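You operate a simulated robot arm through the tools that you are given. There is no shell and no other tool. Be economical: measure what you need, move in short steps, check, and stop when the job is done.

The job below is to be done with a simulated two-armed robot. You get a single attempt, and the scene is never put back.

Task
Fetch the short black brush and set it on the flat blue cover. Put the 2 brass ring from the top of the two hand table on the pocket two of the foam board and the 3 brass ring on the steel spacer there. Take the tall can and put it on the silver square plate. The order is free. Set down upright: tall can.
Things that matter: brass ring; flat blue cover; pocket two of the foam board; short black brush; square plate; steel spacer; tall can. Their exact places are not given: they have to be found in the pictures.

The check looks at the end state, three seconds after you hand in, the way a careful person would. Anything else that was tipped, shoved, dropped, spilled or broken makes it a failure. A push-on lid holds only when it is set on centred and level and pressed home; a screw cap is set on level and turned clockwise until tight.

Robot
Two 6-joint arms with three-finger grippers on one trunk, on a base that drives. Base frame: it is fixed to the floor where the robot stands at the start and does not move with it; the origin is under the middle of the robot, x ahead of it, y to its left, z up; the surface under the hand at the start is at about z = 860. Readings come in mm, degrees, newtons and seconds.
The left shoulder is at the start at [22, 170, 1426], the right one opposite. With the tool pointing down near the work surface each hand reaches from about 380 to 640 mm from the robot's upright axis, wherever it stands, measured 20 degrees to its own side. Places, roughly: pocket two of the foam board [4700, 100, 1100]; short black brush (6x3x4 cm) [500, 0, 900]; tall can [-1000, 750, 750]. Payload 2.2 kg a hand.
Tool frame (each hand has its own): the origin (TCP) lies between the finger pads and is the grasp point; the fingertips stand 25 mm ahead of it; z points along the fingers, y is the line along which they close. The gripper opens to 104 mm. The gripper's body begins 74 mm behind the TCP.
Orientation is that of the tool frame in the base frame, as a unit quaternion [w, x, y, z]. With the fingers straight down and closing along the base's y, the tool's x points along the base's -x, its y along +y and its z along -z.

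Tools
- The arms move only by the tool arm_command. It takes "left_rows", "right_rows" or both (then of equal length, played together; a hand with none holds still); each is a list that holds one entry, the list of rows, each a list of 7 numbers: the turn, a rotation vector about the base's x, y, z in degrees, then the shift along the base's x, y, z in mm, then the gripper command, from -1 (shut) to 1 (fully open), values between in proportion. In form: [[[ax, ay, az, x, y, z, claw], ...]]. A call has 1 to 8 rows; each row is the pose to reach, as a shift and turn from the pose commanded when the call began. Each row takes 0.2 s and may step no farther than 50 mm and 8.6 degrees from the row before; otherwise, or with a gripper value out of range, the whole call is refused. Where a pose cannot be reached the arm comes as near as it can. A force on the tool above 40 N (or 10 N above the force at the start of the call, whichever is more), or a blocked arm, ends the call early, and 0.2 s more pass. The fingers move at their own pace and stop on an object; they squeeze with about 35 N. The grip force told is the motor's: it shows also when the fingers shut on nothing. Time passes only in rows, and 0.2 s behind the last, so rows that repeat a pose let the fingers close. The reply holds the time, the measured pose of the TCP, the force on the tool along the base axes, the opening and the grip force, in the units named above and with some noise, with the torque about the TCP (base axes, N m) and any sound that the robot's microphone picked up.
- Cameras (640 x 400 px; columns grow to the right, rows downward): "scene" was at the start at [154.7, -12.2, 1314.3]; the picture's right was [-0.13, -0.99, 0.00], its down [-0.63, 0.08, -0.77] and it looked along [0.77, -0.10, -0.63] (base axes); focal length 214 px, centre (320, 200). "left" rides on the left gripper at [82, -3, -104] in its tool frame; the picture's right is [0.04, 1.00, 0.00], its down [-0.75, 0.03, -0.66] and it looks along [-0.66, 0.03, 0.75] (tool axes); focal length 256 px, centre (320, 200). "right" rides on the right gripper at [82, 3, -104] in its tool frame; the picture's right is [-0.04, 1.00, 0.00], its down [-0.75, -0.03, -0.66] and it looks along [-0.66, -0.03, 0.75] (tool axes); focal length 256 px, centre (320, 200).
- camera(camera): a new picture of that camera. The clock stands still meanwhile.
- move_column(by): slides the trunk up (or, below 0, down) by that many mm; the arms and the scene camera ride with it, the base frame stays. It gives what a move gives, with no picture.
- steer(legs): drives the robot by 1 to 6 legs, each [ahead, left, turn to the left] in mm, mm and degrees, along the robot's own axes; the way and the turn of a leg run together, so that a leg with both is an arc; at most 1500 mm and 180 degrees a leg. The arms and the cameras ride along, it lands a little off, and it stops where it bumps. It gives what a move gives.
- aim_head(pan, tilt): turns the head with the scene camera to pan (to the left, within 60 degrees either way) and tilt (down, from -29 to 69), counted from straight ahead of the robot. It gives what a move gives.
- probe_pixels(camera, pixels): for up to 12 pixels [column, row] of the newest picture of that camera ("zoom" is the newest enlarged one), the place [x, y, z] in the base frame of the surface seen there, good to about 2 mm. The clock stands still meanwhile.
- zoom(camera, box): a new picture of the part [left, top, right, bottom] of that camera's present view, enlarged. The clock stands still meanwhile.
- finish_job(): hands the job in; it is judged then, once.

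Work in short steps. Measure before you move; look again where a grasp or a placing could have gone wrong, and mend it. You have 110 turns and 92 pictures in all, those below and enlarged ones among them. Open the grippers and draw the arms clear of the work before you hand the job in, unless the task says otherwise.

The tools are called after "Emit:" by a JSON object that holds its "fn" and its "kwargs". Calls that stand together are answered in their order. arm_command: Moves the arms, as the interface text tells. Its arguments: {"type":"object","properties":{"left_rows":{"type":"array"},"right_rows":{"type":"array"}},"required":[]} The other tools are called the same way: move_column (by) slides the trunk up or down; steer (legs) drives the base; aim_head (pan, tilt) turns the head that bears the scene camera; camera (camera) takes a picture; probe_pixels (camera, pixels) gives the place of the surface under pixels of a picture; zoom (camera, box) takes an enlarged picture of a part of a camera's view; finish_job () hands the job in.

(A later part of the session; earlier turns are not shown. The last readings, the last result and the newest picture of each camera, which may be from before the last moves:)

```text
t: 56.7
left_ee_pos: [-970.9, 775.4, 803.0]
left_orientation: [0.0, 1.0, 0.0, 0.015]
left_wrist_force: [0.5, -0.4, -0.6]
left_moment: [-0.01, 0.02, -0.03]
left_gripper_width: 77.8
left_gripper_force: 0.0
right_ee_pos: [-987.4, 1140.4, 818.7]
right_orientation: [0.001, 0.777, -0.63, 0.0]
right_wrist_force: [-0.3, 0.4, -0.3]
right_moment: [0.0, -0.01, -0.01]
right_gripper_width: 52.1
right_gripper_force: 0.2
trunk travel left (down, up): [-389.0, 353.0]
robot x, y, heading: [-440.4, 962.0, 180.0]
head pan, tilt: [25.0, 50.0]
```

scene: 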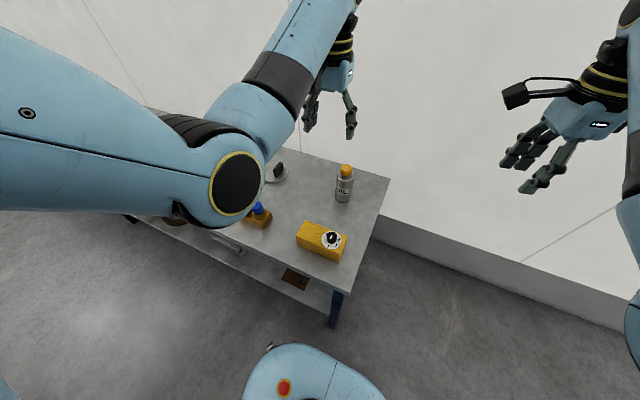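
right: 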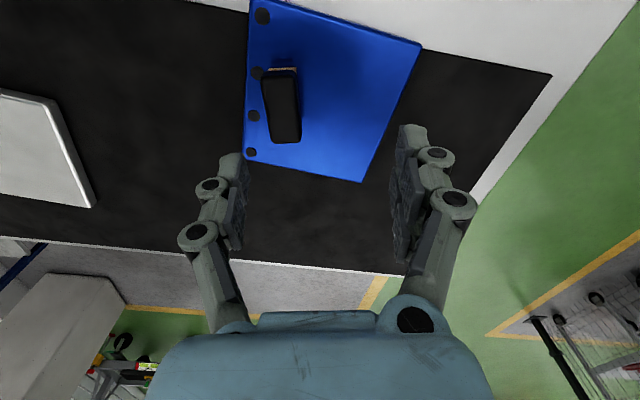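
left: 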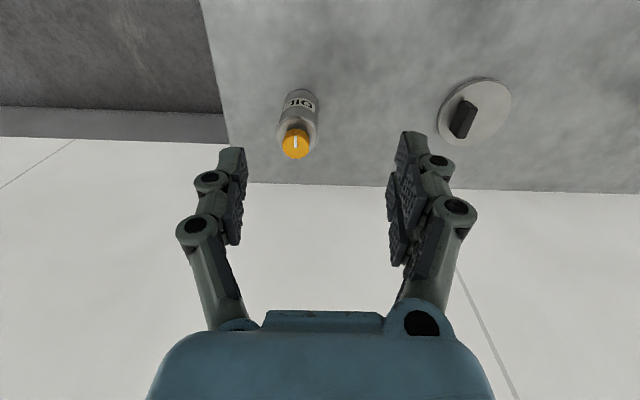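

The left hand drooped a little more than the trunk (803 rather than 819); I check with pictures before going on.

Emit:
{"fn": "camera", "kwargs": {"camera": "scene"}}

Emit:
{"fn": "arm_command", "kwargs": {"left_rows": [[[0, 0, 0, -5, 10, 5, 0.5], [0, 0, 0, -10, 20, 10, 0.5], [0, 0, 0, -10, 20, 10, 0.5]]]}}

```text
63 pictures are left
```

scene: 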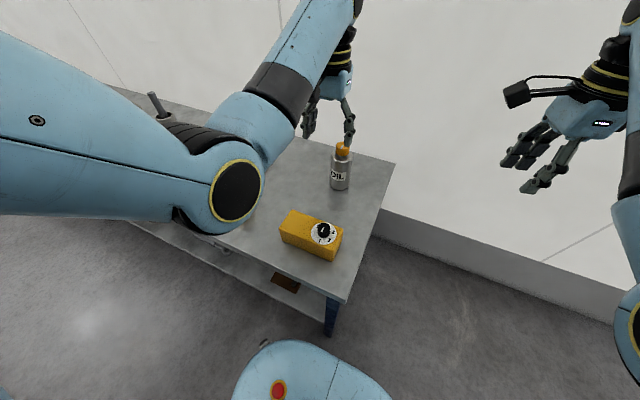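

```text
t: 57.5
left_ee_pos: [-980.7, 792.8, 814.0]
left_orientation: [0.001, 1.0, 0.001, 0.015]
left_wrist_force: [0.7, -0.3, 1.0]
left_moment: [-0.01, -0.01, -0.02]
left_gripper_width: 77.7
left_gripper_force: 0.1
right_ee_pos: [-987.1, 1140.4, 817.1]
right_orientation: [0.0, 0.777, -0.629, 0.0]
right_wrist_force: [-0.6, -0.6, 0.1]
right_moment: [-0.04, 0.02, -0.03]
right_gripper_width: 52.2
right_gripper_force: 0.2
trunk travel left (down, up): [-389.0, 353.0]
robot x, y, heading: [-441.0, 966.3, 179.9]
head pan, tilt: [25.0, 50.0]
```

I check the elbow's height against the blue-capped block beneath it.

Emit:
{"fn": "probe_pixels", "kwargs": {"camera": "scene", "pixels": [[236, 190], [215, 228], [190, 218], [236, 228], [180, 150], [255, 160]]}}

Emit:
{"fn": "camera", "kwargs": {"camera": "left"}}

Emit:
{"fn": "camera", "kwargs": {"camera": "scene"}}

```text
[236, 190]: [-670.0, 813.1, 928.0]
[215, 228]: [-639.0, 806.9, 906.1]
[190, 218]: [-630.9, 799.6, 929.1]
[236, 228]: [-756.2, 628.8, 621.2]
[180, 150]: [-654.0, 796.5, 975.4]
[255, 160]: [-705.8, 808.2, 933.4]
```

```text
62 pictures are left
```

left: 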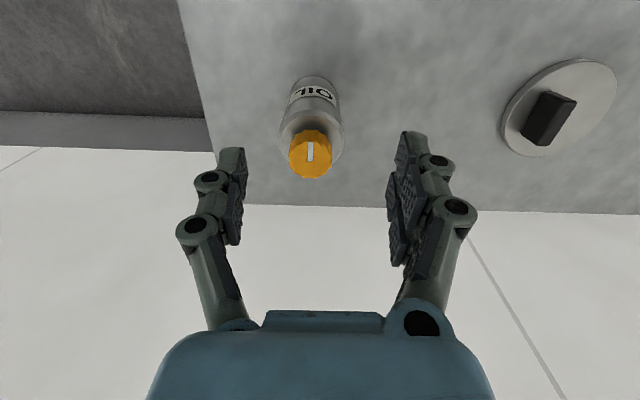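

```text
61 pictures are left
```

scene: 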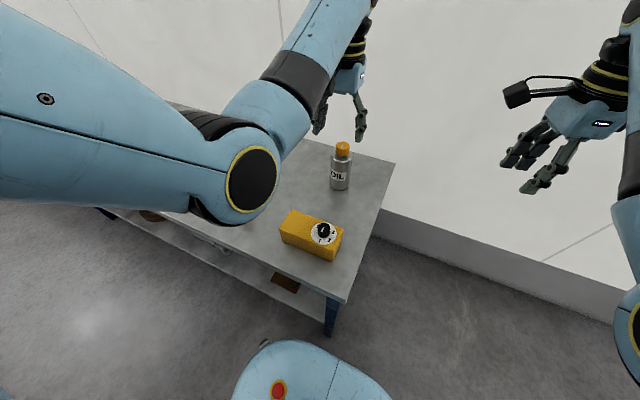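

The elbow has ample clearance (905 vs ~700). I level the left hand, centre it over the can at (-997,798) with the gripper wide.

Emit:
{"fn": "arm_command", "kwargs": {"left_rows": [[[0, 1.7, 0, -8, 3, 0, 0.8], [0, 1.7, 0, -16, 5, 0, 0.8], [0, 1.7, 0, -16, 5, 0, 0.8]]]}}

```text
t: 58.3
left_ee_pos: [-995.5, 800.0, 812.5]
left_orientation: [0.001, 1.0, 0.0, 0.0]
left_wrist_force: [-0.1, -0.4, 0.3]
left_moment: [0.0, -0.03, -0.01]
left_gripper_width: 93.5
left_gripper_force: 0.1
right_ee_pos: [-985.5, 1140.7, 818.1]
right_orientation: [0.0, 0.778, -0.629, 0.0]
right_wrist_force: [-0.1, 0.5, 0.9]
right_moment: [-0.01, -0.01, 0.0]
right_gripper_width: 52.1
right_gripper_force: 0.2
trunk travel left (down, up): [-389.0, 353.0]
robot x, y, heading: [-438.6, 969.9, 179.9]
head pan, tilt: [25.0, 50.0]
```

Centred and level. I descend to z≈697 and close on the can.

Emit:
{"fn": "arm_command", "kwargs": {"left_rows": [[[0, 0, 0, -1, -2, -40, 0.8], [0, 0, 0, -1, -2, -80, 0.8], [0, 0, 0, -1, -2, -105, 0.8], [0, 0, 0, -1, -2, -115, 0.8], [0, 0, 0, -1, -2, -115, 0.4], [0, 0, 0, -1, -2, -115, 0.0], [0, 0, 0, -1, -2, -115, -0.3], [0, 0, 0, -1, -2, -115, -0.3]]]}}

```text
t: 60.1
left_ee_pos: [-997.0, 797.6, 697.9]
left_orientation: [0.001, 1.0, 0.0, 0.001]
left_wrist_force: [0.2, 0.4, 0.7]
left_moment: [-0.04, 0.03, -0.03]
left_gripper_width: 53.9
left_gripper_force: 35.0
right_ee_pos: [-986.4, 1140.0, 816.5]
right_orientation: [-0.001, 0.777, -0.63, 0.0]
right_wrist_force: [0.4, -0.5, 0.3]
right_moment: [0.03, 0.01, 0.0]
right_gripper_width: 52.2
right_gripper_force: 0.1
trunk travel left (down, up): [-389.0, 353.0]
robot x, y, heading: [-440.7, 962.2, 180.0]
head pan, tilt: [25.0, 50.0]
```

Gripped at 53.9 mm. I lift 50 mm by the arm, then raise the trunk and look.

Emit:
{"fn": "arm_command", "kwargs": {"left_rows": [[[0, 0, 0, 0, 0, 15, -0.3], [0, 0, 0, 0, 0, 40, -0.3], [0, 0, 0, 0, 0, 60, -0.3], [0, 0, 0, 0, 0, 60, -0.3]]]}}

Emit:
{"fn": "move_column", "kwargs": {"by": 330}}

Emit:
{"fn": "camera", "kwargs": {"camera": "left"}}

Emit:
{"fn": "aim_head", "kwargs": {"pan": 60, "tilt": 40}}

Emit:
{"fn": "camera", "kwargs": {"camera": "scene"}}

```text
t: 61.1
left_ee_pos: [-997.9, 795.9, 757.0]
left_orientation: [0.0, 1.0, 0.0, 0.001]
left_wrist_force: [0.1, 1.0, -0.8]
left_moment: [-0.03, 0.0, 0.06]
left_gripper_width: 53.6
left_gripper_force: 35.2
right_ee_pos: [-987.0, 1139.5, 817.0]
right_orientation: [-0.001, 0.777, -0.63, 0.0]
right_wrist_force: [-0.5, -0.7, 0.1]
right_moment: [-0.02, 0.02, 0.02]
right_gripper_width: 52.0
right_gripper_force: 0.0
trunk travel left (down, up): [-389.0, 353.0]
robot x, y, heading: [-441.0, 963.3, 179.7]
head pan, tilt: [25.0, 50.0]
```

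```text
t: 64.3
left_ee_pos: [-998.7, 797.3, 1086.9]
left_orientation: [0.001, 1.0, 0.0, 0.001]
left_wrist_force: [0.7, 0.4, -1.4]
left_moment: [-0.02, -0.05, -0.01]
left_gripper_width: 53.8
left_gripper_force: 35.5
right_ee_pos: [-988.4, 1139.9, 1146.5]
right_orientation: [0.0, 0.777, -0.629, 0.0]
right_wrist_force: [-0.2, -0.7, 0.1]
right_moment: [0.0, 0.03, -0.01]
right_gripper_width: 52.1
right_gripper_force: 0.1
trunk travel left (down, up): [-719.0, 23.0]
robot x, y, heading: [-437.1, 965.9, 179.9]
head pan, tilt: [25.0, 50.0]
```

```text
60 pictures are left
```

left: 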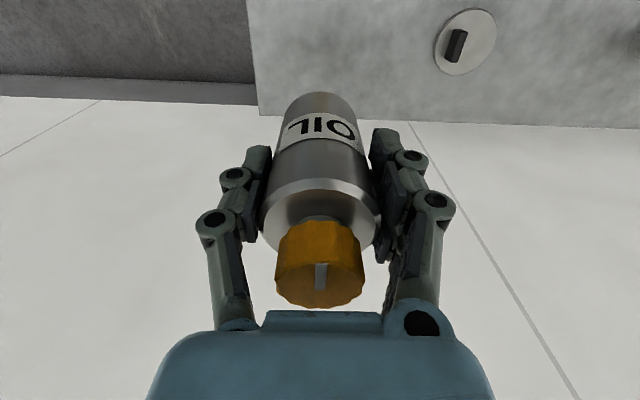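

```text
t: 65.3
left_ee_pos: [-998.0, 797.9, 1087.4]
left_orientation: [0.0, 1.0, 0.0, 0.0]
left_wrist_force: [-0.1, 0.0, -2.0]
left_moment: [-0.01, -0.03, 0.0]
left_gripper_width: 53.7
left_gripper_force: 34.9
right_ee_pos: [-986.1, 1140.7, 1146.8]
right_orientation: [0.001, 0.777, -0.629, -0.001]
right_wrist_force: [-0.1, -0.6, 0.0]
right_moment: [0.05, 0.01, -0.02]
right_gripper_width: 52.1
right_gripper_force: 0.1
trunk travel left (down, up): [-719.0, 23.0]
robot x, y, heading: [-437.5, 964.6, 180.3]
head pan, tilt: [60.0, 40.0]
```

```text
59 pictures are left
```

scene: 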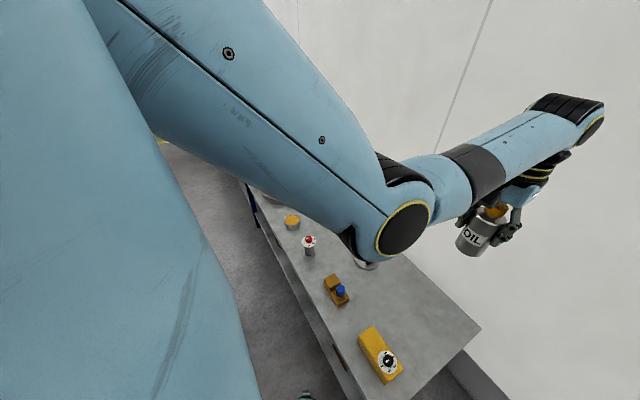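

The can is held upright. The slab on the black mat of the first table may be the silver plate; I back off, turn and drive to it, then inspect it closely.

Emit:
{"fn": "steer", "kwargs": {"legs": [[-160, 0, 0], [0, 0, -180], [0, -900, 0], [0, -800, 0]]}}

Emit:
{"fn": "aim_head", "kwargs": {"pan": 20, "tilt": 35}}

Emit:
{"fn": "camera", "kwargs": {"camera": "scene"}}

```text
t: 82.3
left_ee_pos: [291.4, -552.3, 1087.7]
left_orientation: [0.0, -0.004, 1.0, 0.001]
left_wrist_force: [0.0, 0.3, -1.4]
left_moment: [0.02, 0.02, -0.01]
left_gripper_width: 54.0
left_gripper_force: 35.5
right_ee_pos: [285.3, -895.7, 1147.5]
right_orientation: [0.0, 0.626, 0.78, -0.001]
right_wrist_force: [-0.3, -0.5, -0.1]
right_moment: [0.0, 0.03, 0.02]
right_gripper_width: 51.9
right_gripper_force: 0.1
trunk travel left (down, up): [-719.0, 23.0]
robot x, y, heading: [-262.7, -724.9, 0.4]
head pan, tilt: [60.0, 40.0]
```

```text
t: 83.3
left_ee_pos: [293.0, -552.0, 1088.0]
left_orientation: [-0.001, -0.004, 1.0, 0.001]
left_wrist_force: [-0.8, 0.9, -1.3]
left_moment: [-0.01, 0.01, 0.0]
left_gripper_width: 54.0
left_gripper_force: 35.4
right_ee_pos: [284.3, -896.2, 1147.2]
right_orientation: [-0.001, 0.627, 0.779, 0.0]
right_wrist_force: [-1.1, 0.0, -1.1]
right_moment: [-0.01, -0.03, 0.0]
right_gripper_width: 52.2
right_gripper_force: 0.1
trunk travel left (down, up): [-719.0, 23.0]
robot x, y, heading: [-263.8, -723.8, 0.4]
head pan, tilt: [20.0, 35.0]
```

```text
58 pictures are left
```

scene: 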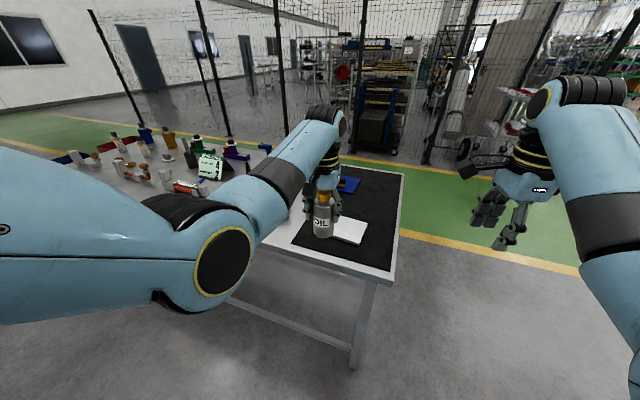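

I zoom on the slab at (350,232) and look to the right for other stations.

Emit:
{"fn": "zoom", "kwargs": {"camera": "scene", "box": [290, 160, 420, 260]}}

Emit:
{"fn": "camera", "kwargs": {"camera": "left"}}

Emit:
{"fn": "aim_head", "kwargs": {"pan": -25, "tilt": 10}}

Emit:
{"fn": "camera", "kwargs": {"camera": "scene"}}

```text
4.00 times, centred on (355, 210) of scene
```

zoom: 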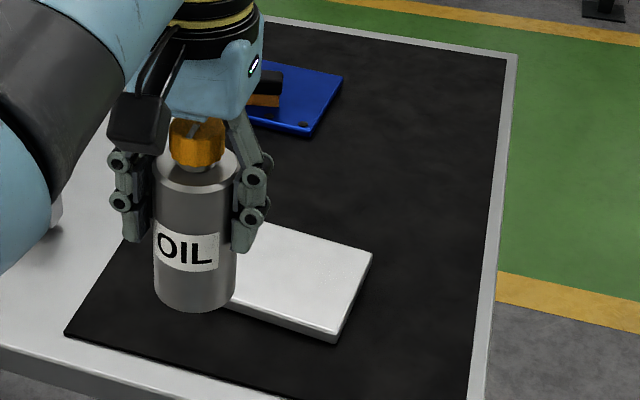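

```text
56 pictures are left
```

left: 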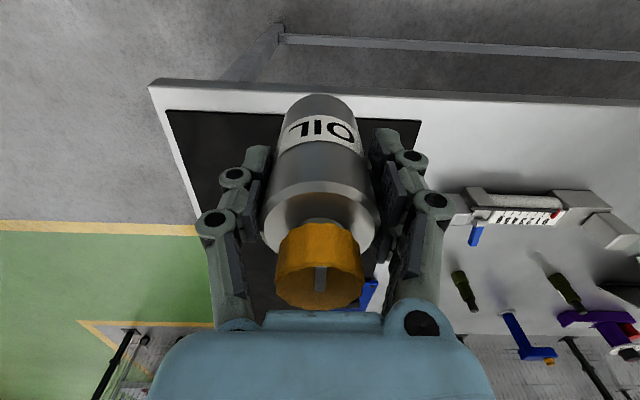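

```text
t: 84.5
left_ee_pos: [292.5, -552.3, 1086.4]
left_orientation: [-0.001, -0.003, 1.0, 0.001]
left_wrist_force: [1.0, 0.4, -0.8]
left_moment: [0.0, 0.02, 0.01]
left_gripper_width: 53.7
left_gripper_force: 34.8
right_ee_pos: [284.2, -897.1, 1146.9]
right_orientation: [-0.001, 0.627, 0.779, 0.001]
right_wrist_force: [-0.6, -0.1, -0.1]
right_moment: [0.02, 0.01, -0.01]
right_gripper_width: 52.1
right_gripper_force: 0.1
trunk travel left (down, up): [-719.0, 23.0]
robot x, y, heading: [-267.8, -726.5, 0.3]
head pan, tilt: [-25.0, 10.0]
```

```text
55 pictures are left
```

scene: 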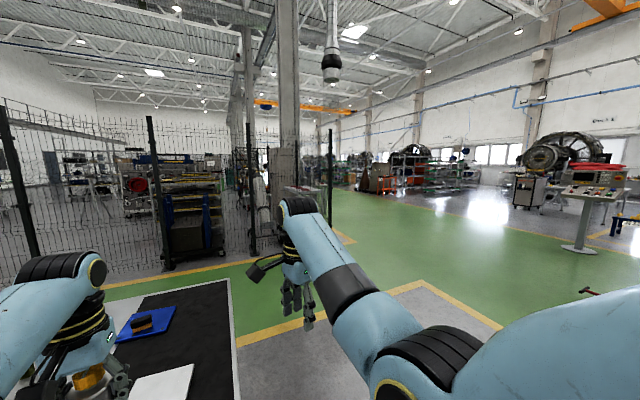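

I zoom on the pedestal console at right (590,200) and the rack region beyond the fence.

Emit:
{"fn": "zoom", "kwargs": {"camera": "scene", "box": [500, 120, 640, 260]}}

Emit:
{"fn": "zoom", "kwargs": {"camera": "scene", "box": [100, 110, 340, 270]}}

Emit:
{"fn": "probe_pixels", "kwargs": {"camera": "scene", "pixels": [[590, 193], [578, 247], [590, 165], [195, 230], [240, 205], [285, 180], [384, 180], [430, 165], [335, 215], [520, 200]]}}

```text
2.86 times, centred on (570, 190) of scene
```

zoom: 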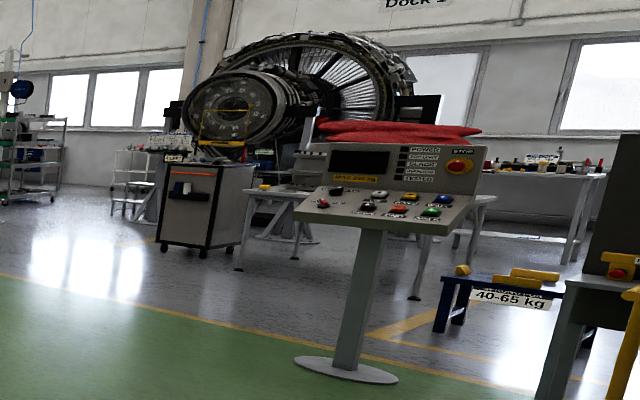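

```text
2.50 times, centred on (220, 190) of scene
```

zoom: 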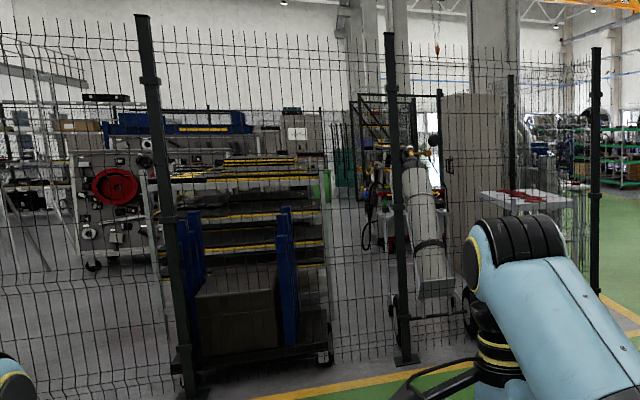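

```text
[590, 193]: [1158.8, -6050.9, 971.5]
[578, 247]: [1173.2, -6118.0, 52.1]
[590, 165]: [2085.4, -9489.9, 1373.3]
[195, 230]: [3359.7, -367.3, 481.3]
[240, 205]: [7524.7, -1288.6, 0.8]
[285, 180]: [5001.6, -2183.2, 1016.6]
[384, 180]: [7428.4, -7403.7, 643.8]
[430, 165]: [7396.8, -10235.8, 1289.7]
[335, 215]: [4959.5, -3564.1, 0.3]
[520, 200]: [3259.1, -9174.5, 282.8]
```

The slab is aluminium-grey and pairs with the blue cover on the mat, so I take it as the silver square plate. I drive up to it and measure.

Emit:
{"fn": "steer", "kwargs": {"legs": [[100, -30, 0]]}}

Emit:
{"fn": "aim_head", "kwargs": {"pan": 15, "tilt": 50}}

Emit:
{"fn": "camera", "kwargs": {"camera": "scene"}}

```text
t: 85.6
left_ee_pos: [392.6, -582.3, 1086.4]
left_orientation: [-0.001, -0.003, 1.0, 0.001]
left_wrist_force: [1.0, -0.1, -1.0]
left_moment: [0.03, 0.04, -0.02]
left_gripper_width: 53.7
left_gripper_force: 34.5
right_ee_pos: [382.2, -926.1, 1147.1]
right_orientation: [0.0, 0.626, 0.78, 0.0]
right_wrist_force: [0.0, 0.1, 0.3]
right_moment: [0.0, 0.02, 0.03]
right_gripper_width: 52.0
right_gripper_force: 0.0
trunk travel left (down, up): [-719.0, 23.0]
robot x, y, heading: [-165.7, -754.9, 0.2]
head pan, tilt: [-25.0, 10.0]
```

```text
t: 86.7
left_ee_pos: [392.4, -581.6, 1088.0]
left_orientation: [0.0, -0.004, 1.0, 0.002]
left_wrist_force: [0.7, 0.2, -1.2]
left_moment: [-0.01, 0.03, 0.0]
left_gripper_width: 53.6
left_gripper_force: 35.4
right_ee_pos: [382.9, -924.3, 1147.3]
right_orientation: [0.0, 0.627, 0.779, -0.001]
right_wrist_force: [0.4, 0.8, 1.0]
right_moment: [-0.01, 0.02, -0.01]
right_gripper_width: 52.0
right_gripper_force: 0.0
trunk travel left (down, up): [-719.0, 23.0]
robot x, y, heading: [-163.6, -752.1, 0.5]
head pan, tilt: [15.0, 50.0]
```

```text
52 pictures are left
```

scene: 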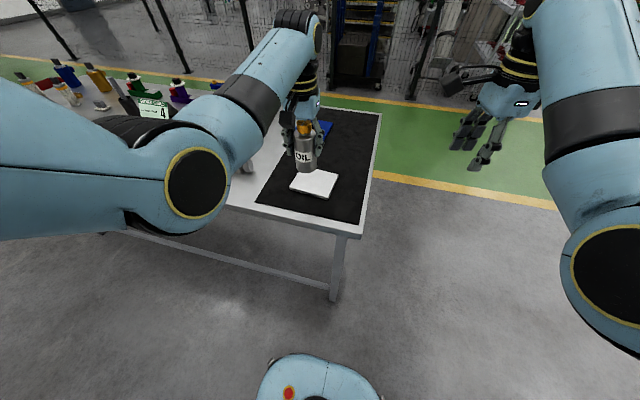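

I probe the slab's top corners.

Emit:
{"fn": "probe_pixels", "kwargs": {"camera": "scene", "pixels": [[292, 186], [327, 195], [337, 175], [318, 170], [315, 183], [301, 176], [330, 188]]}}

```text
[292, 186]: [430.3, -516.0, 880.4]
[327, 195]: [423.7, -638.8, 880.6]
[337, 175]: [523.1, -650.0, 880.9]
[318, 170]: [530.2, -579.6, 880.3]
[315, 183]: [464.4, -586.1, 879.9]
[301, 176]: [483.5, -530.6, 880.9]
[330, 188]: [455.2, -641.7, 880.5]
```

Plate centre ≈ (477,-583), top 880.5. I drive 85 mm ahead and lower the trunk 110.

Emit:
{"fn": "steer", "kwargs": {"legs": [[85, 0, 0]]}}

Emit:
{"fn": "move_column", "kwargs": {"by": -110}}

Emit:
{"fn": "arm_command", "kwargs": {"left_rows": [[[0, 0, 0, 0, 0, -4, -0.3], [0, 0, 0, 0, 0, -8, -0.3], [0, 0, 0, 0, 0, -8, -0.3]]]}}

Emit:
{"fn": "camera", "kwargs": {"camera": "left"}}

```text
t: 87.8
left_ee_pos: [478.2, -580.3, 1087.8]
left_orientation: [-0.002, -0.004, 1.0, 0.0]
left_wrist_force: [0.5, -0.8, -1.9]
left_moment: [-0.01, 0.04, -0.02]
left_gripper_width: 54.0
left_gripper_force: 34.8
right_ee_pos: [469.5, -925.5, 1146.2]
right_orientation: [0.0, 0.627, 0.779, 0.0]
right_wrist_force: [0.1, -0.3, -0.6]
right_moment: [0.01, 0.02, 0.01]
right_gripper_width: 51.9
right_gripper_force: 0.0
trunk travel left (down, up): [-719.0, 23.0]
robot x, y, heading: [-78.9, -755.4, 0.2]
head pan, tilt: [15.0, 50.0]
```

```text
t: 89.2
left_ee_pos: [475.7, -581.5, 977.3]
left_orientation: [-0.001, -0.003, 1.0, 0.0]
left_wrist_force: [-0.4, 0.2, -1.5]
left_moment: [-0.02, 0.01, -0.01]
left_gripper_width: 54.0
left_gripper_force: 35.2
right_ee_pos: [469.2, -926.2, 1037.9]
right_orientation: [0.001, 0.627, 0.779, 0.0]
right_wrist_force: [0.3, -0.4, 0.9]
right_moment: [-0.02, -0.01, 0.01]
right_gripper_width: 52.1
right_gripper_force: 0.1
trunk travel left (down, up): [-609.0, 133.0]
robot x, y, heading: [-82.8, -747.9, 0.1]
head pan, tilt: [15.0, 50.0]
```

```text
t: 90.0
left_ee_pos: [477.2, -582.6, 969.6]
left_orientation: [-0.001, -0.004, 1.0, 0.001]
left_wrist_force: [-0.1, 0.4, -0.9]
left_moment: [-0.01, 0.03, -0.02]
left_gripper_width: 53.8
left_gripper_force: 35.3
right_ee_pos: [469.8, -926.2, 1037.3]
right_orientation: [0.0, 0.627, 0.779, 0.001]
right_wrist_force: [0.6, 0.2, -0.5]
right_moment: [0.01, -0.01, 0.01]
right_gripper_width: 52.2
right_gripper_force: 0.0
trunk travel left (down, up): [-609.0, 133.0]
robot x, y, heading: [-78.9, -758.0, -0.1]
head pan, tilt: [15.0, 50.0]
```

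```text
51 pictures are left
```

left: 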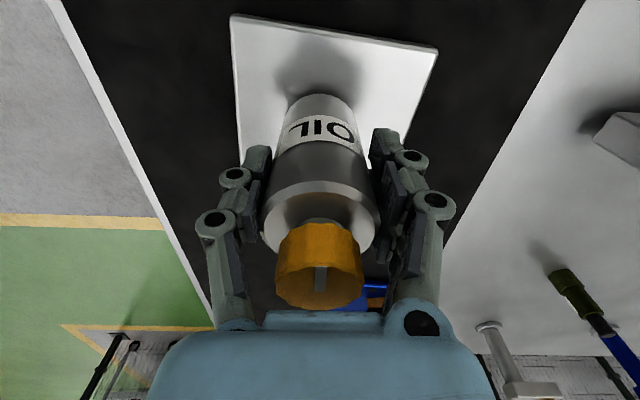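

The can is above the plate's middle with about 10 mm to go. I lower in small rows until contact.

Emit:
{"fn": "arm_command", "kwargs": {"left_rows": [[[0, 0, 0, 0, 0, -4, -0.3], [0, 0, 0, 0, 0, -7, -0.3], [0, 0, 0, 0, 0, -9, -0.3], [0, 0, 0, 0, 0, -10, -0.3], [0, 0, 0, 0, 0, -11, -0.3]]]}}

```text
t: 91.2
left_ee_pos: [476.6, -582.4, 958.3]
left_orientation: [-0.001, -0.004, 1.0, 0.0]
left_wrist_force: [-0.3, 0.3, -1.9]
left_moment: [0.02, 0.01, 0.0]
left_gripper_width: 54.1
left_gripper_force: 35.0
right_ee_pos: [467.9, -926.1, 1036.9]
right_orientation: [0.001, 0.627, 0.779, 0.0]
right_wrist_force: [0.8, -0.2, -0.4]
right_moment: [0.01, -0.02, -0.05]
right_gripper_width: 52.0
right_gripper_force: 0.1
trunk travel left (down, up): [-609.0, 133.0]
robot x, y, heading: [-80.3, -753.7, 0.5]
head pan, tilt: [15.0, 50.0]
```

No contact yet (force still -1.9 N); another 4 mm in fine steps.

Emit:
{"fn": "arm_command", "kwargs": {"left_rows": [[[0, 0, 0, 0, 0, -1, -0.3], [0, 0, 0, 0, 0, -2, -0.3], [0, 0, 0, 0, 0, -3, -0.3], [0, 0, 0, 0, 0, -3, -0.3]]]}}

```text
t: 92.2
left_ee_pos: [476.8, -581.2, 957.7]
left_orientation: [0.002, -0.003, 1.0, 0.0]
left_wrist_force: [-1.5, 3.2, 23.3]
left_moment: [0.08, 0.34, -0.03]
left_gripper_width: 53.9
left_gripper_force: 34.9
right_ee_pos: [465.9, -924.9, 1038.1]
right_orientation: [0.001, 0.627, 0.779, 0.001]
right_wrist_force: [0.3, -0.1, -0.7]
right_moment: [0.04, -0.02, -0.02]
right_gripper_width: 52.0
right_gripper_force: 0.1
trunk travel left (down, up): [-609.0, 133.0]
robot x, y, heading: [-81.2, -753.3, 0.4]
head pan, tilt: [15.0, 50.0]
```

Contact. I ease up 2 mm, open slowly, then rise straight up.

Emit:
{"fn": "arm_command", "kwargs": {"left_rows": [[[0, 0, 0, 0, 0, 1.5, -0.3], [0, 0, 0, 0, 0, 1.5, 0.15], [0, 0, 0, 0, 0, 1.5, 0.4], [0, 0, 0, 0, 0, 1.5, 0.6], [0, 0, 0, 0, 0, 1.5, 0.6], [0, 0, 0, 0, 0, 30, 0.6], [0, 0, 0, 0, 0, 70, 0.6], [0, 0, 0, 0, 0, 100, 0.6]]]}}

Emit:
{"fn": "move_column", "kwargs": {"by": 130}}

Emit:
{"fn": "camera", "kwargs": {"camera": "left"}}

```text
t: 94.0
left_ee_pos: [476.3, -580.7, 1056.3]
left_orientation: [-0.001, -0.004, 1.0, 0.001]
left_wrist_force: [1.5, -0.4, 0.0]
left_moment: [-0.01, 0.02, -0.02]
left_gripper_width: 83.4
left_gripper_force: 0.0
right_ee_pos: [468.6, -924.5, 1038.0]
right_orientation: [0.0, 0.626, 0.78, 0.0]
right_wrist_force: [0.1, -0.1, 0.1]
right_moment: [0.0, -0.02, 0.0]
right_gripper_width: 51.9
right_gripper_force: 0.1
trunk travel left (down, up): [-609.0, 133.0]
robot x, y, heading: [-79.9, -753.7, 0.3]
head pan, tilt: [15.0, 50.0]
```

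```text
t: 95.6
left_ee_pos: [476.8, -581.5, 1183.5]
left_orientation: [0.0, -0.003, 1.0, 0.001]
left_wrist_force: [0.3, 0.3, -0.1]
left_moment: [-0.02, 0.0, 0.02]
left_gripper_width: 83.4
left_gripper_force: 0.1
right_ee_pos: [468.5, -924.9, 1167.2]
right_orientation: [0.0, 0.627, 0.779, -0.001]
right_wrist_force: [0.1, -0.1, -0.8]
right_moment: [-0.01, -0.02, -0.03]
right_gripper_width: 52.1
right_gripper_force: 0.1
trunk travel left (down, up): [-739.0, 3.0]
robot x, y, heading: [-78.1, -752.2, 0.5]
head pan, tilt: [15.0, 50.0]
```

```text
50 pictures are left
```

left: 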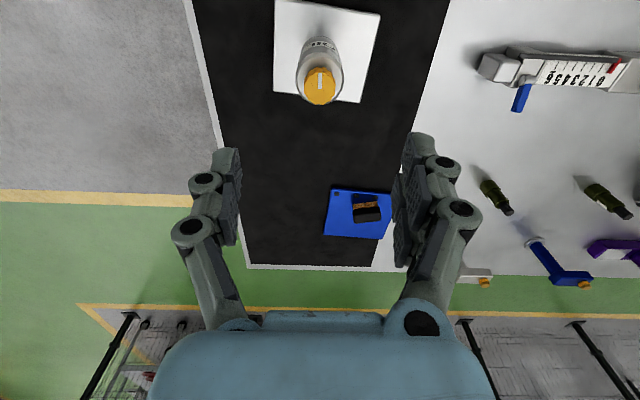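

The can stands upright on the plate. Now I back out, go right round the table and ahead up the aisle to look for the foam board.

Emit:
{"fn": "steer", "kwargs": {"legs": [[-300, 0, 0], [0, -1200, 0], [1300, 0, 0]]}}

Emit:
{"fn": "aim_head", "kwargs": {"pan": 20, "tilt": 12}}

Emit:
{"fn": "camera", "kwargs": {"camera": "scene"}}

```text
t: 109.4
left_ee_pos: [1489.8, -1763.0, 1186.5]
left_orientation: [-0.001, -0.006, 1.0, 0.001]
left_wrist_force: [-0.1, -0.3, 0.1]
left_moment: [0.0, -0.05, -0.01]
left_gripper_width: 83.2
left_gripper_force: 0.1
right_ee_pos: [1481.6, -2106.9, 1167.7]
right_orientation: [0.0, 0.625, 0.78, 0.0]
right_wrist_force: [0.3, 0.0, 0.1]
right_moment: [-0.01, 0.01, -0.04]
right_gripper_width: 52.1
right_gripper_force: 0.0
trunk travel left (down, up): [-739.0, 3.0]
robot x, y, heading: [930.4, -1938.4, 0.4]
head pan, tilt: [15.0, 50.0]
```

```text
t: 110.4
left_ee_pos: [1488.7, -1763.7, 1185.0]
left_orientation: [-0.001, -0.005, 1.0, 0.001]
left_wrist_force: [0.5, -0.1, -0.9]
left_moment: [0.01, -0.02, 0.0]
left_gripper_width: 83.1
left_gripper_force: 0.1
right_ee_pos: [1481.5, -2106.2, 1166.4]
right_orientation: [-0.001, 0.626, 0.78, 0.001]
right_wrist_force: [-0.1, 0.4, 0.7]
right_moment: [-0.03, -0.01, -0.02]
right_gripper_width: 52.1
right_gripper_force: 0.0
trunk travel left (down, up): [-739.0, 3.0]
robot x, y, heading: [934.4, -1935.8, 0.4]
head pan, tilt: [20.0, 12.0]
```

```text
49 pictures are left
```

scene: 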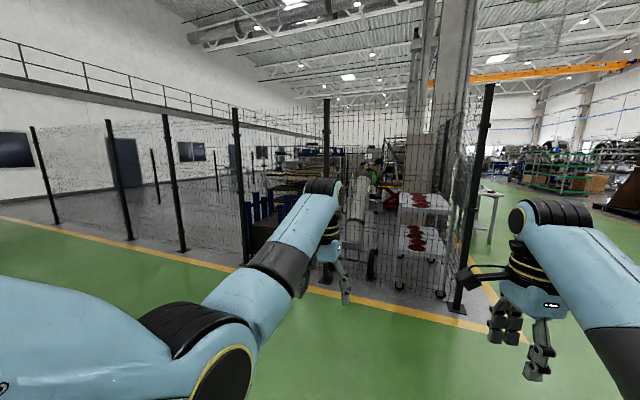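

A fence corner stands at (465,300), with a trolley carrying white boards at (425,205) and a table at (490,190). I zoom and probe.

Emit:
{"fn": "zoom", "kwargs": {"camera": "scene", "box": [340, 140, 540, 300]}}

Emit:
{"fn": "probe_pixels", "kwargs": {"camera": "scene", "pixels": [[455, 305], [425, 207], [425, 247], [490, 192], [490, 240], [560, 180], [330, 250], [185, 245], [350, 215], [510, 230], [372, 275], [470, 190]]}}

```text
2.50 times, centred on (440, 220) of scene
```

zoom: 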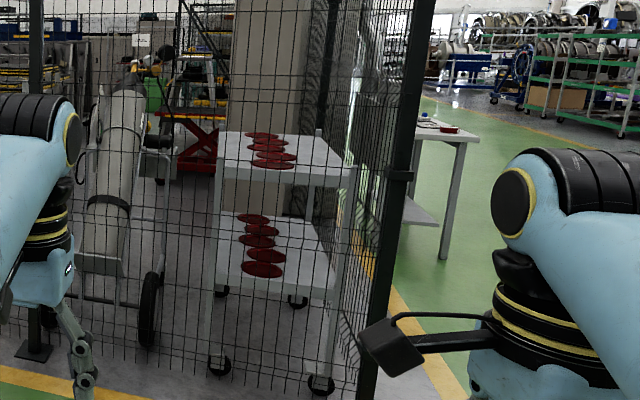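

```text
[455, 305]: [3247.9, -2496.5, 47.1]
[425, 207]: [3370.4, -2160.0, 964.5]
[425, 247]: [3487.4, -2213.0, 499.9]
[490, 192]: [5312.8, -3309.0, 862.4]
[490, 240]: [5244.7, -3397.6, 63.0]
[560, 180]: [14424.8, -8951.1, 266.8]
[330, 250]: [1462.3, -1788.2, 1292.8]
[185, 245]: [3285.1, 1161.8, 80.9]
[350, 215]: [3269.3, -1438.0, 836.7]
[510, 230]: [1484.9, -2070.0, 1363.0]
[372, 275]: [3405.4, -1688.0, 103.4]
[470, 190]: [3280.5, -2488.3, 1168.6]
```

The fence runs at x≈3265 and turns along +x at y≈-2490; the foam board is inside. I drive along the fence's outer side to find the entrance.

Emit:
{"fn": "steer", "kwargs": {"legs": [[0, -1100, 0], [1500, 0, 0], [1500, 0, 0]]}}

Emit:
{"fn": "aim_head", "kwargs": {"pan": 55, "tilt": 12}}

Emit:
{"fn": "camera", "kwargs": {"camera": "scene"}}

Emit:
{"fn": "aim_head", "kwargs": {"pan": 0, "tilt": 15}}

Emit:
{"fn": "camera", "kwargs": {"camera": "scene"}}

```text
t: 130.2
left_ee_pos: [4529.6, -2851.3, 1185.3]
left_orientation: [-0.002, 0.003, 1.0, 0.001]
left_wrist_force: [0.0, 0.4, 0.6]
left_moment: [0.03, 0.0, 0.02]
left_gripper_width: 83.6
left_gripper_force: 0.0
right_ee_pos: [4517.2, -3194.8, 1167.6]
right_orientation: [0.001, 0.631, 0.776, 0.0]
right_wrist_force: [-0.2, 0.5, 0.2]
right_moment: [-0.01, 0.0, -0.03]
right_gripper_width: 52.1
right_gripper_force: 0.0
trunk travel left (down, up): [-739.0, 3.0]
robot x, y, heading: [3971.9, -3019.0, -0.4]
head pan, tilt: [20.0, 12.0]
```

```text
t: 131.3
left_ee_pos: [4530.5, -2851.3, 1185.6]
left_orientation: [-0.001, 0.002, 1.0, 0.001]
left_wrist_force: [0.0, 1.2, -0.2]
left_moment: [0.0, 0.0, 0.01]
left_gripper_width: 83.1
left_gripper_force: 0.1
right_ee_pos: [4515.9, -3195.0, 1167.2]
right_orientation: [0.0, 0.631, 0.776, 0.0]
right_wrist_force: [0.0, -0.3, -0.5]
right_moment: [0.01, -0.02, -0.01]
right_gripper_width: 52.0
right_gripper_force: 0.1
trunk travel left (down, up): [-739.0, 3.0]
robot x, y, heading: [3970.2, -3015.3, -0.1]
head pan, tilt: [55.0, 12.0]
```

```text
47 pictures are left
```

scene: 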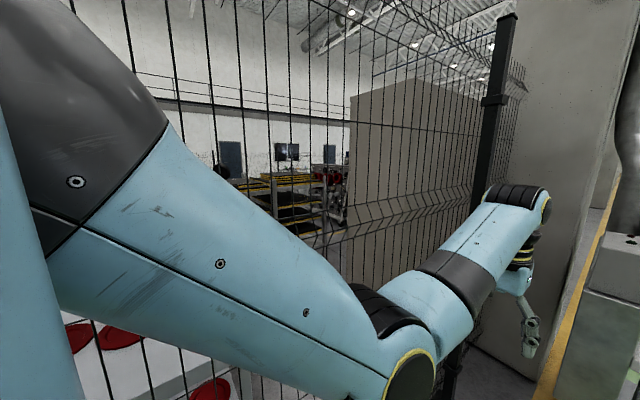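

```text
t: 132.5
left_ee_pos: [4528.0, -2852.2, 1185.2]
left_orientation: [-0.002, 0.002, 1.0, 0.0]
left_wrist_force: [-0.4, -0.2, 0.4]
left_moment: [0.03, 0.01, 0.0]
left_gripper_width: 83.2
left_gripper_force: 0.1
right_ee_pos: [4516.4, -3194.5, 1167.6]
right_orientation: [0.0, 0.632, 0.775, 0.0]
right_wrist_force: [-0.4, -0.5, 0.4]
right_moment: [0.0, 0.04, 0.02]
right_gripper_width: 52.0
right_gripper_force: 0.2
trunk travel left (down, up): [-739.0, 3.0]
robot x, y, heading: [3965.4, -3021.5, -0.4]
head pan, tilt: [0.0, 15.0]
```

```text
46 pictures are left
```

scene: 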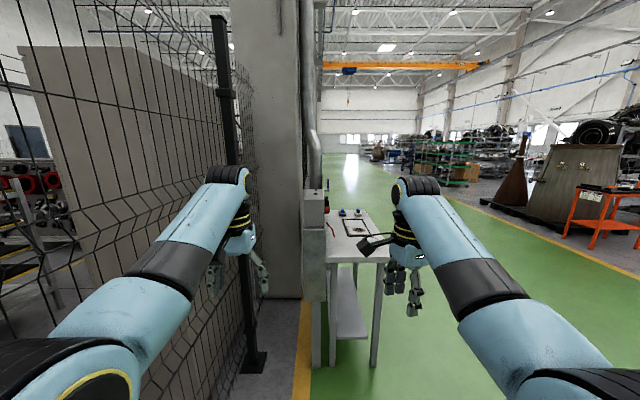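

A table with small parts is ahead at (355,225), next to a control box. I zoom and probe it.

Emit:
{"fn": "zoom", "kwargs": {"camera": "scene", "box": [290, 170, 430, 270]}}

Emit:
{"fn": "probe_pixels", "kwargs": {"camera": "scene", "pixels": [[355, 228], [340, 212], [358, 212], [314, 240], [280, 200], [255, 355], [345, 250], [320, 360], [375, 355], [588, 210], [357, 225], [365, 245]]}}

```text
4.00 times, centred on (360, 220) of scene
```

zoom: 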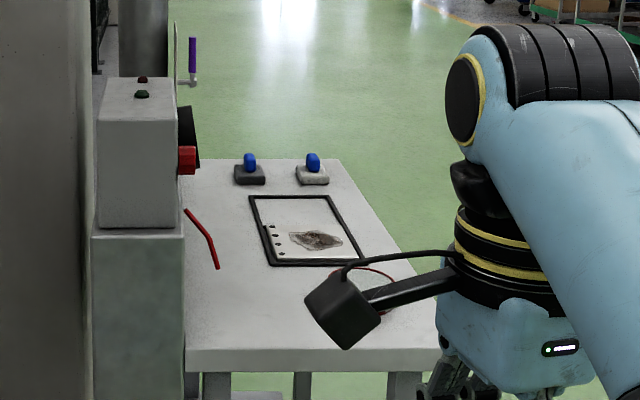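

```text
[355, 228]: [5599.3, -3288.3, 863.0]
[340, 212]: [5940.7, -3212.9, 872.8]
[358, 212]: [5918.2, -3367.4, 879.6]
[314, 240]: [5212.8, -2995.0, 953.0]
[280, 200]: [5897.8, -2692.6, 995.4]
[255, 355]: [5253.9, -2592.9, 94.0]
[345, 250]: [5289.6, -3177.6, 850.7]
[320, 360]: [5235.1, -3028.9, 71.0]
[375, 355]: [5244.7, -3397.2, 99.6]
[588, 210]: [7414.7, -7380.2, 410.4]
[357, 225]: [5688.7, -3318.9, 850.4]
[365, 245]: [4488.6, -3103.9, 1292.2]
```

The foam board must be inside the fence at (4700,100). I back to the right by 800, turn left 90° and look through the fence.

Emit:
{"fn": "steer", "kwargs": {"legs": [[0, -800, 0], [0, 0, 85]]}}

Emit:
{"fn": "aim_head", "kwargs": {"pan": 0, "tilt": 5}}

Emit:
{"fn": "camera", "kwargs": {"camera": "scene"}}

Emit:
{"fn": "zoom", "kwargs": {"camera": "scene", "box": [220, 130, 420, 255]}}

```text
t: 140.4
left_ee_pos: [3848.8, -3240.8, 1186.3]
left_orientation: [-0.001, -0.673, 0.739, 0.0]
left_wrist_force: [0.3, 0.3, -0.5]
left_moment: [0.04, 0.0, 0.0]
left_gripper_width: 83.2
left_gripper_force: 0.0
right_ee_pos: [4189.6, -3285.0, 1167.1]
right_orientation: [0.001, -0.059, 0.998, -0.001]
right_wrist_force: [1.2, -0.8, -0.9]
right_moment: [0.0, -0.02, -0.03]
right_gripper_width: 52.0
right_gripper_force: 0.1
trunk travel left (down, up): [-739.0, 3.0]
robot x, y, heading: [3961.2, -3812.6, 84.6]
head pan, tilt: [0.0, 15.0]
```

```text
t: 141.1
left_ee_pos: [3847.5, -3240.4, 1186.1]
left_orientation: [-0.001, -0.674, 0.739, 0.0]
left_wrist_force: [-1.2, -0.3, 0.4]
left_moment: [0.01, 0.01, -0.01]
left_gripper_width: 83.0
left_gripper_force: 0.0
right_ee_pos: [4189.0, -3284.7, 1167.2]
right_orientation: [0.0, -0.058, 0.998, 0.0]
right_wrist_force: [1.1, 0.3, 0.2]
right_moment: [-0.03, -0.02, 0.01]
right_gripper_width: 52.1
right_gripper_force: 0.1
trunk travel left (down, up): [-739.0, 3.0]
robot x, y, heading: [3960.5, -3810.9, 84.7]
head pan, tilt: [0.0, 5.0]
```

```text
44 pictures are left
```

scene: 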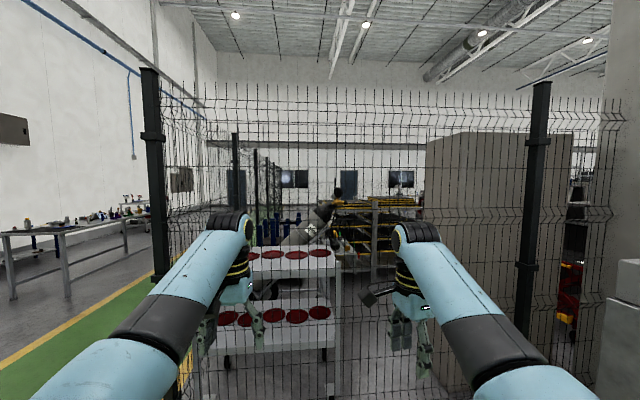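

```text
3.20 times, centred on (320, 192) of scene
```

zoom: 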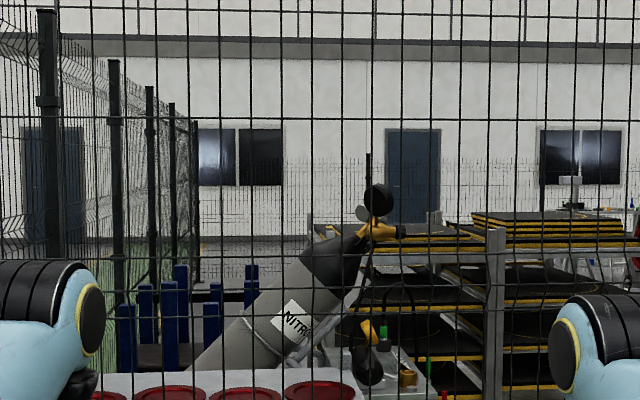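

Inside I see a rack of foam boards with yellow edges and a white table with a brass part at zoom (405,378). I probe these and fence points.

Emit:
{"fn": "probe_pixels", "kwargs": {"camera": "zoom", "pixels": [[405, 380], [550, 218], [570, 222], [440, 232], [575, 180], [430, 355], [198, 250], [495, 240], [420, 235], [380, 332], [300, 225], [600, 260]]}}

Emit:
{"fn": "probe_pixels", "kwargs": {"camera": "scene", "pixels": [[525, 345], [565, 330], [625, 300], [575, 200], [495, 200], [255, 215], [590, 180], [300, 350], [455, 140], [560, 140]]}}

```text
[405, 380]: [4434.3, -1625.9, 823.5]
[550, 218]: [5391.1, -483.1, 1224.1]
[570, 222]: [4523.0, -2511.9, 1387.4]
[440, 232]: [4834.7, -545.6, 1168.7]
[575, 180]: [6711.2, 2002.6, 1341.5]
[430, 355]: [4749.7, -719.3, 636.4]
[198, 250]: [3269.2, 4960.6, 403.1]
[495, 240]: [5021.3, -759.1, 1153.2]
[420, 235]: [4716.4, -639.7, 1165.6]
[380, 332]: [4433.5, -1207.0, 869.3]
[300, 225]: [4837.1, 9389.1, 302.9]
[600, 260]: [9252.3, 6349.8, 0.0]
```

```text
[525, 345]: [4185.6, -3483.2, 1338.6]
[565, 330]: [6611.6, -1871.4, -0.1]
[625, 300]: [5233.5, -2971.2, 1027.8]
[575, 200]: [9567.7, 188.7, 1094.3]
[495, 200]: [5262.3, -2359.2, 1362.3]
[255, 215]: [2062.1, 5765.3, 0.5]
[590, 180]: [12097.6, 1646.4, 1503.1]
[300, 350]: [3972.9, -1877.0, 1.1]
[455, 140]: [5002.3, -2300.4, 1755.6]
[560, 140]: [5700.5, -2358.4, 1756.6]
```

The foam rack is at x≈4700–5400, y≈-750 upward. I go round past the pillar: heading 0, along y≈-3800 to x≈6950, then turn left and look.

Emit:
{"fn": "steer", "kwargs": {"legs": [[0, 0, -84.7], [1500, 0, 0], [1500, 0, 0], [0, 0, 110]]}}

Emit:
{"fn": "aim_head", "kwargs": {"pan": 0, "tilt": 10}}

Emit:
{"fn": "camera", "kwargs": {"camera": "scene"}}

```text
t: 163.9
left_ee_pos: [6613.0, -3364.8, 1185.3]
left_orientation: [0.002, 0.824, -0.566, 0.0]
left_wrist_force: [-0.4, 0.5, 0.3]
left_moment: [-0.02, 0.02, -0.01]
left_gripper_width: 83.6
left_gripper_force: 0.0
right_ee_pos: [6938.6, -3252.7, 1167.3]
right_orientation: [0.0, -0.284, 0.959, 0.0]
right_wrist_force: [-1.0, 0.5, 0.3]
right_moment: [0.0, 0.01, 0.0]
right_gripper_width: 52.0
right_gripper_force: 0.1
trunk travel left (down, up): [-739.0, 3.0]
robot x, y, heading: [6970.0, -3823.6, 111.0]
head pan, tilt: [0.0, 5.0]
```

```text
t: 164.6
left_ee_pos: [6613.8, -3365.1, 1185.5]
left_orientation: [0.001, 0.824, -0.567, 0.0]
left_wrist_force: [-0.3, 0.0, -0.5]
left_moment: [-0.02, 0.0, 0.01]
left_gripper_width: 83.2
left_gripper_force: 0.1
right_ee_pos: [6938.8, -3253.6, 1166.2]
right_orientation: [-0.001, -0.284, 0.959, 0.001]
right_wrist_force: [-0.5, -0.1, 0.3]
right_moment: [0.0, -0.01, -0.03]
right_gripper_width: 51.8
right_gripper_force: 0.1
trunk travel left (down, up): [-739.0, 3.0]
robot x, y, heading: [6973.8, -3830.1, 111.0]
head pan, tilt: [0.0, 10.0]
```

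```text
42 pictures are left
```

scene: 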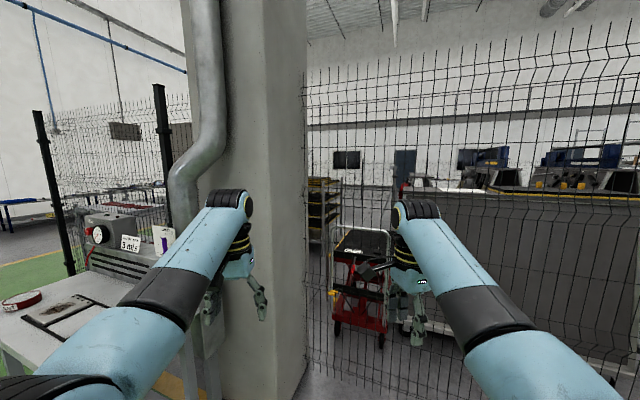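

The table at left carries a control box with two blue hand buttons ("two hand table") and something ring-like at (20,298). I pan to it and zoom.

Emit:
{"fn": "aim_head", "kwargs": {"pan": 45, "tilt": 22}}

Emit:
{"fn": "camera", "kwargs": {"camera": "scene"}}

```text
t: 165.7
left_ee_pos: [6613.2, -3365.6, 1185.3]
left_orientation: [0.001, 0.823, -0.567, 0.001]
left_wrist_force: [-0.3, 0.1, 0.6]
left_moment: [0.0, 0.01, 0.0]
left_gripper_width: 83.2
left_gripper_force: 0.0
right_ee_pos: [6938.5, -3251.5, 1168.0]
right_orientation: [-0.001, -0.283, 0.959, -0.001]
right_wrist_force: [-0.4, 0.0, -0.2]
right_moment: [0.0, 0.0, 0.02]
right_gripper_width: 52.1
right_gripper_force: 0.0
trunk travel left (down, up): [-739.0, 3.0]
robot x, y, heading: [6975.4, -3826.7, 111.0]
head pan, tilt: [45.0, 22.0]
```

```text
41 pictures are left
```

scene: 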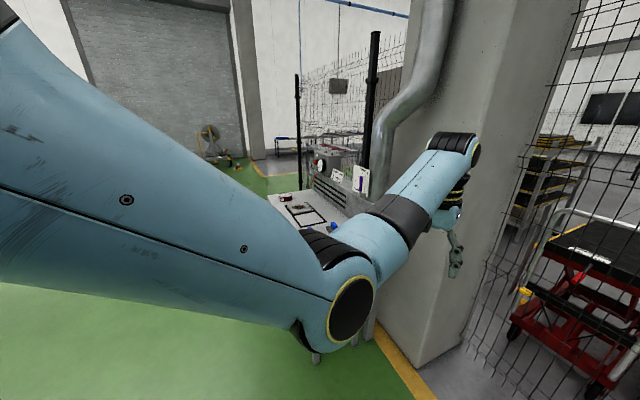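

I zoom on the table top.

Emit:
{"fn": "zoom", "kwargs": {"camera": "scene", "box": [265, 150, 385, 240]}}

Emit:
{"fn": "probe_pixels", "kwargs": {"camera": "zoom", "pixels": [[92, 202], [115, 195], [55, 215]]}}

```text
4.44 times, centred on (325, 195) of scene
```

zoom: 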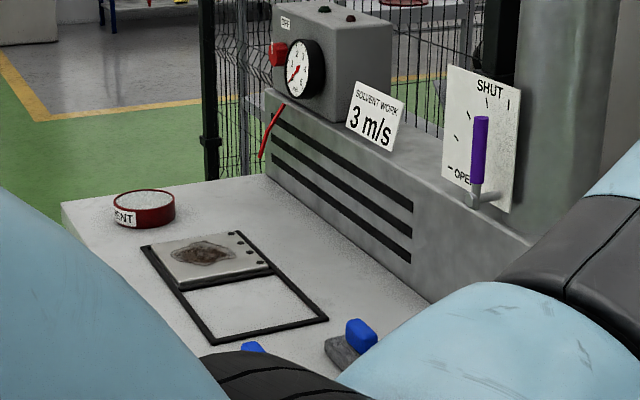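

```text
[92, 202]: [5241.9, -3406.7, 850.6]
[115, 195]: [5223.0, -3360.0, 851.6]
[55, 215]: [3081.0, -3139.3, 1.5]
```

That is a solvent table without rings. The fence goes on to the right; I look right for its end.

Emit:
{"fn": "aim_head", "kwargs": {"pan": -45, "tilt": 10}}

Emit:
{"fn": "camera", "kwargs": {"camera": "scene"}}

Emit:
{"fn": "probe_pixels", "kwargs": {"camera": "scene", "pixels": [[100, 200], [250, 200], [300, 250], [320, 200], [350, 250], [400, 250], [200, 180], [60, 320]]}}

```text
t: 167.3
left_ee_pos: [6614.4, -3366.0, 1185.3]
left_orientation: [0.001, 0.825, -0.566, 0.0]
left_wrist_force: [0.8, 0.8, -0.2]
left_moment: [0.03, -0.02, 0.02]
left_gripper_width: 83.2
left_gripper_force: 0.0
right_ee_pos: [6938.1, -3253.6, 1167.1]
right_orientation: [-0.001, -0.283, 0.959, 0.0]
right_wrist_force: [-0.4, -0.5, 0.6]
right_moment: [-0.03, 0.0, 0.01]
right_gripper_width: 52.0
right_gripper_force: 0.0
trunk travel left (down, up): [-739.0, 3.0]
robot x, y, heading: [6972.0, -3828.5, 111.2]
head pan, tilt: [-45.0, 10.0]
```

```text
39 pictures are left
```

scene: 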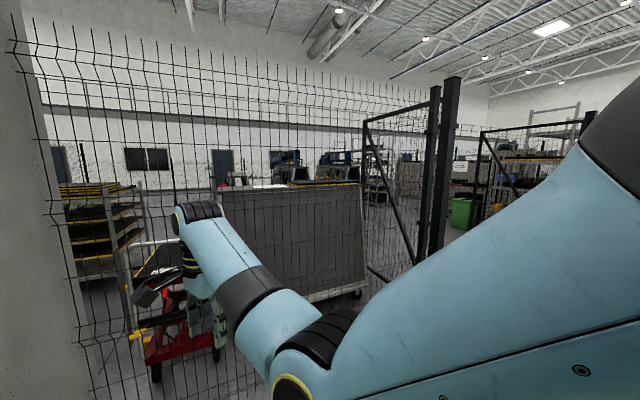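

```text
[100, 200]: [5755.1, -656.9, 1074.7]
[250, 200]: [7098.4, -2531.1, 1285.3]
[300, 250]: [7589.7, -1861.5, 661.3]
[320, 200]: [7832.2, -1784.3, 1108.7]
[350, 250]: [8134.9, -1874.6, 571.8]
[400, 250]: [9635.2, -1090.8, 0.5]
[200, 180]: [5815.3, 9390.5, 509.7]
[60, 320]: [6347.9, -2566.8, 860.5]
```

There is an open gate: left post at (440,180), right leaf at (590,160), roughly x 8700–11500 at y≈-2540. I drive through it.

Emit:
{"fn": "steer", "kwargs": {"legs": [[0, 0, -111], [1500, 0, 0], [1300, 0, 0], [0, 0, 90]]}}

Emit:
{"fn": "aim_head", "kwargs": {"pan": 0, "tilt": 10}}

Emit:
{"fn": "camera", "kwargs": {"camera": "scene"}}

Emit:
{"fn": "probe_pixels", "kwargs": {"camera": "scene", "pixels": [[100, 200], [320, 260], [220, 240], [420, 240], [320, 320], [150, 260], [500, 260]]}}

```text
t: 189.3
left_ee_pos: [9596.0, -3202.6, 1184.7]
left_orientation: [0.0, 0.715, -0.699, 0.001]
left_wrist_force: [0.2, 0.4, -0.6]
left_moment: [0.0, 0.02, -0.01]
left_gripper_width: 83.3
left_gripper_force: 0.0
right_ee_pos: [9939.9, -3206.3, 1167.6]
right_orientation: [0.0, -0.116, 0.993, 0.0]
right_wrist_force: [0.2, -0.5, -0.2]
right_moment: [0.03, -0.02, -0.01]
right_gripper_width: 51.9
right_gripper_force: 0.0
trunk travel left (down, up): [-739.0, 3.0]
robot x, y, heading: [9775.0, -3758.0, 91.4]
head pan, tilt: [-45.0, 10.0]
```

```text
t: 190.5
left_ee_pos: [9596.2, -3202.7, 1185.7]
left_orientation: [0.001, 0.715, -0.699, 0.0]
left_wrist_force: [-0.1, 0.3, 0.6]
left_moment: [-0.01, 0.04, -0.03]
left_gripper_width: 83.3
left_gripper_force: 0.1
right_ee_pos: [9939.7, -3206.8, 1167.3]
right_orientation: [-0.001, -0.115, 0.993, 0.0]
right_wrist_force: [-0.4, -0.4, 0.3]
right_moment: [-0.01, -0.02, 0.04]
right_gripper_width: 52.1
right_gripper_force: 0.0
trunk travel left (down, up): [-739.0, 3.0]
robot x, y, heading: [9777.3, -3761.3, 91.3]
head pan, tilt: [0.0, 10.0]
```

```text
38 pictures are left
```

scene: 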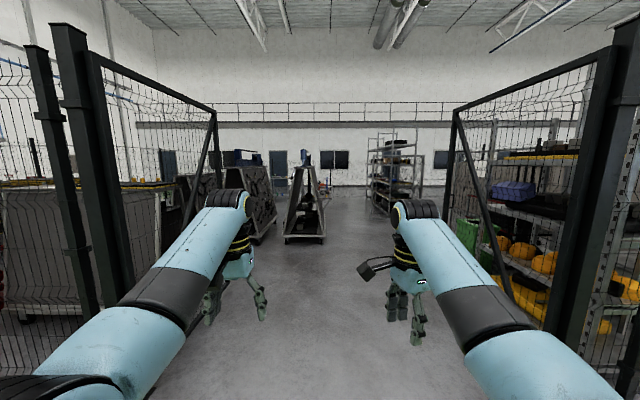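

```text
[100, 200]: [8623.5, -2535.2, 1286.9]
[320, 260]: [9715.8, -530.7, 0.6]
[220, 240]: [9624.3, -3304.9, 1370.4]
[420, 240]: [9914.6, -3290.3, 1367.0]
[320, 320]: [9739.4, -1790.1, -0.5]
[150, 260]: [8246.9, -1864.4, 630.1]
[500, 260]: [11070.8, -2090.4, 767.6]
```

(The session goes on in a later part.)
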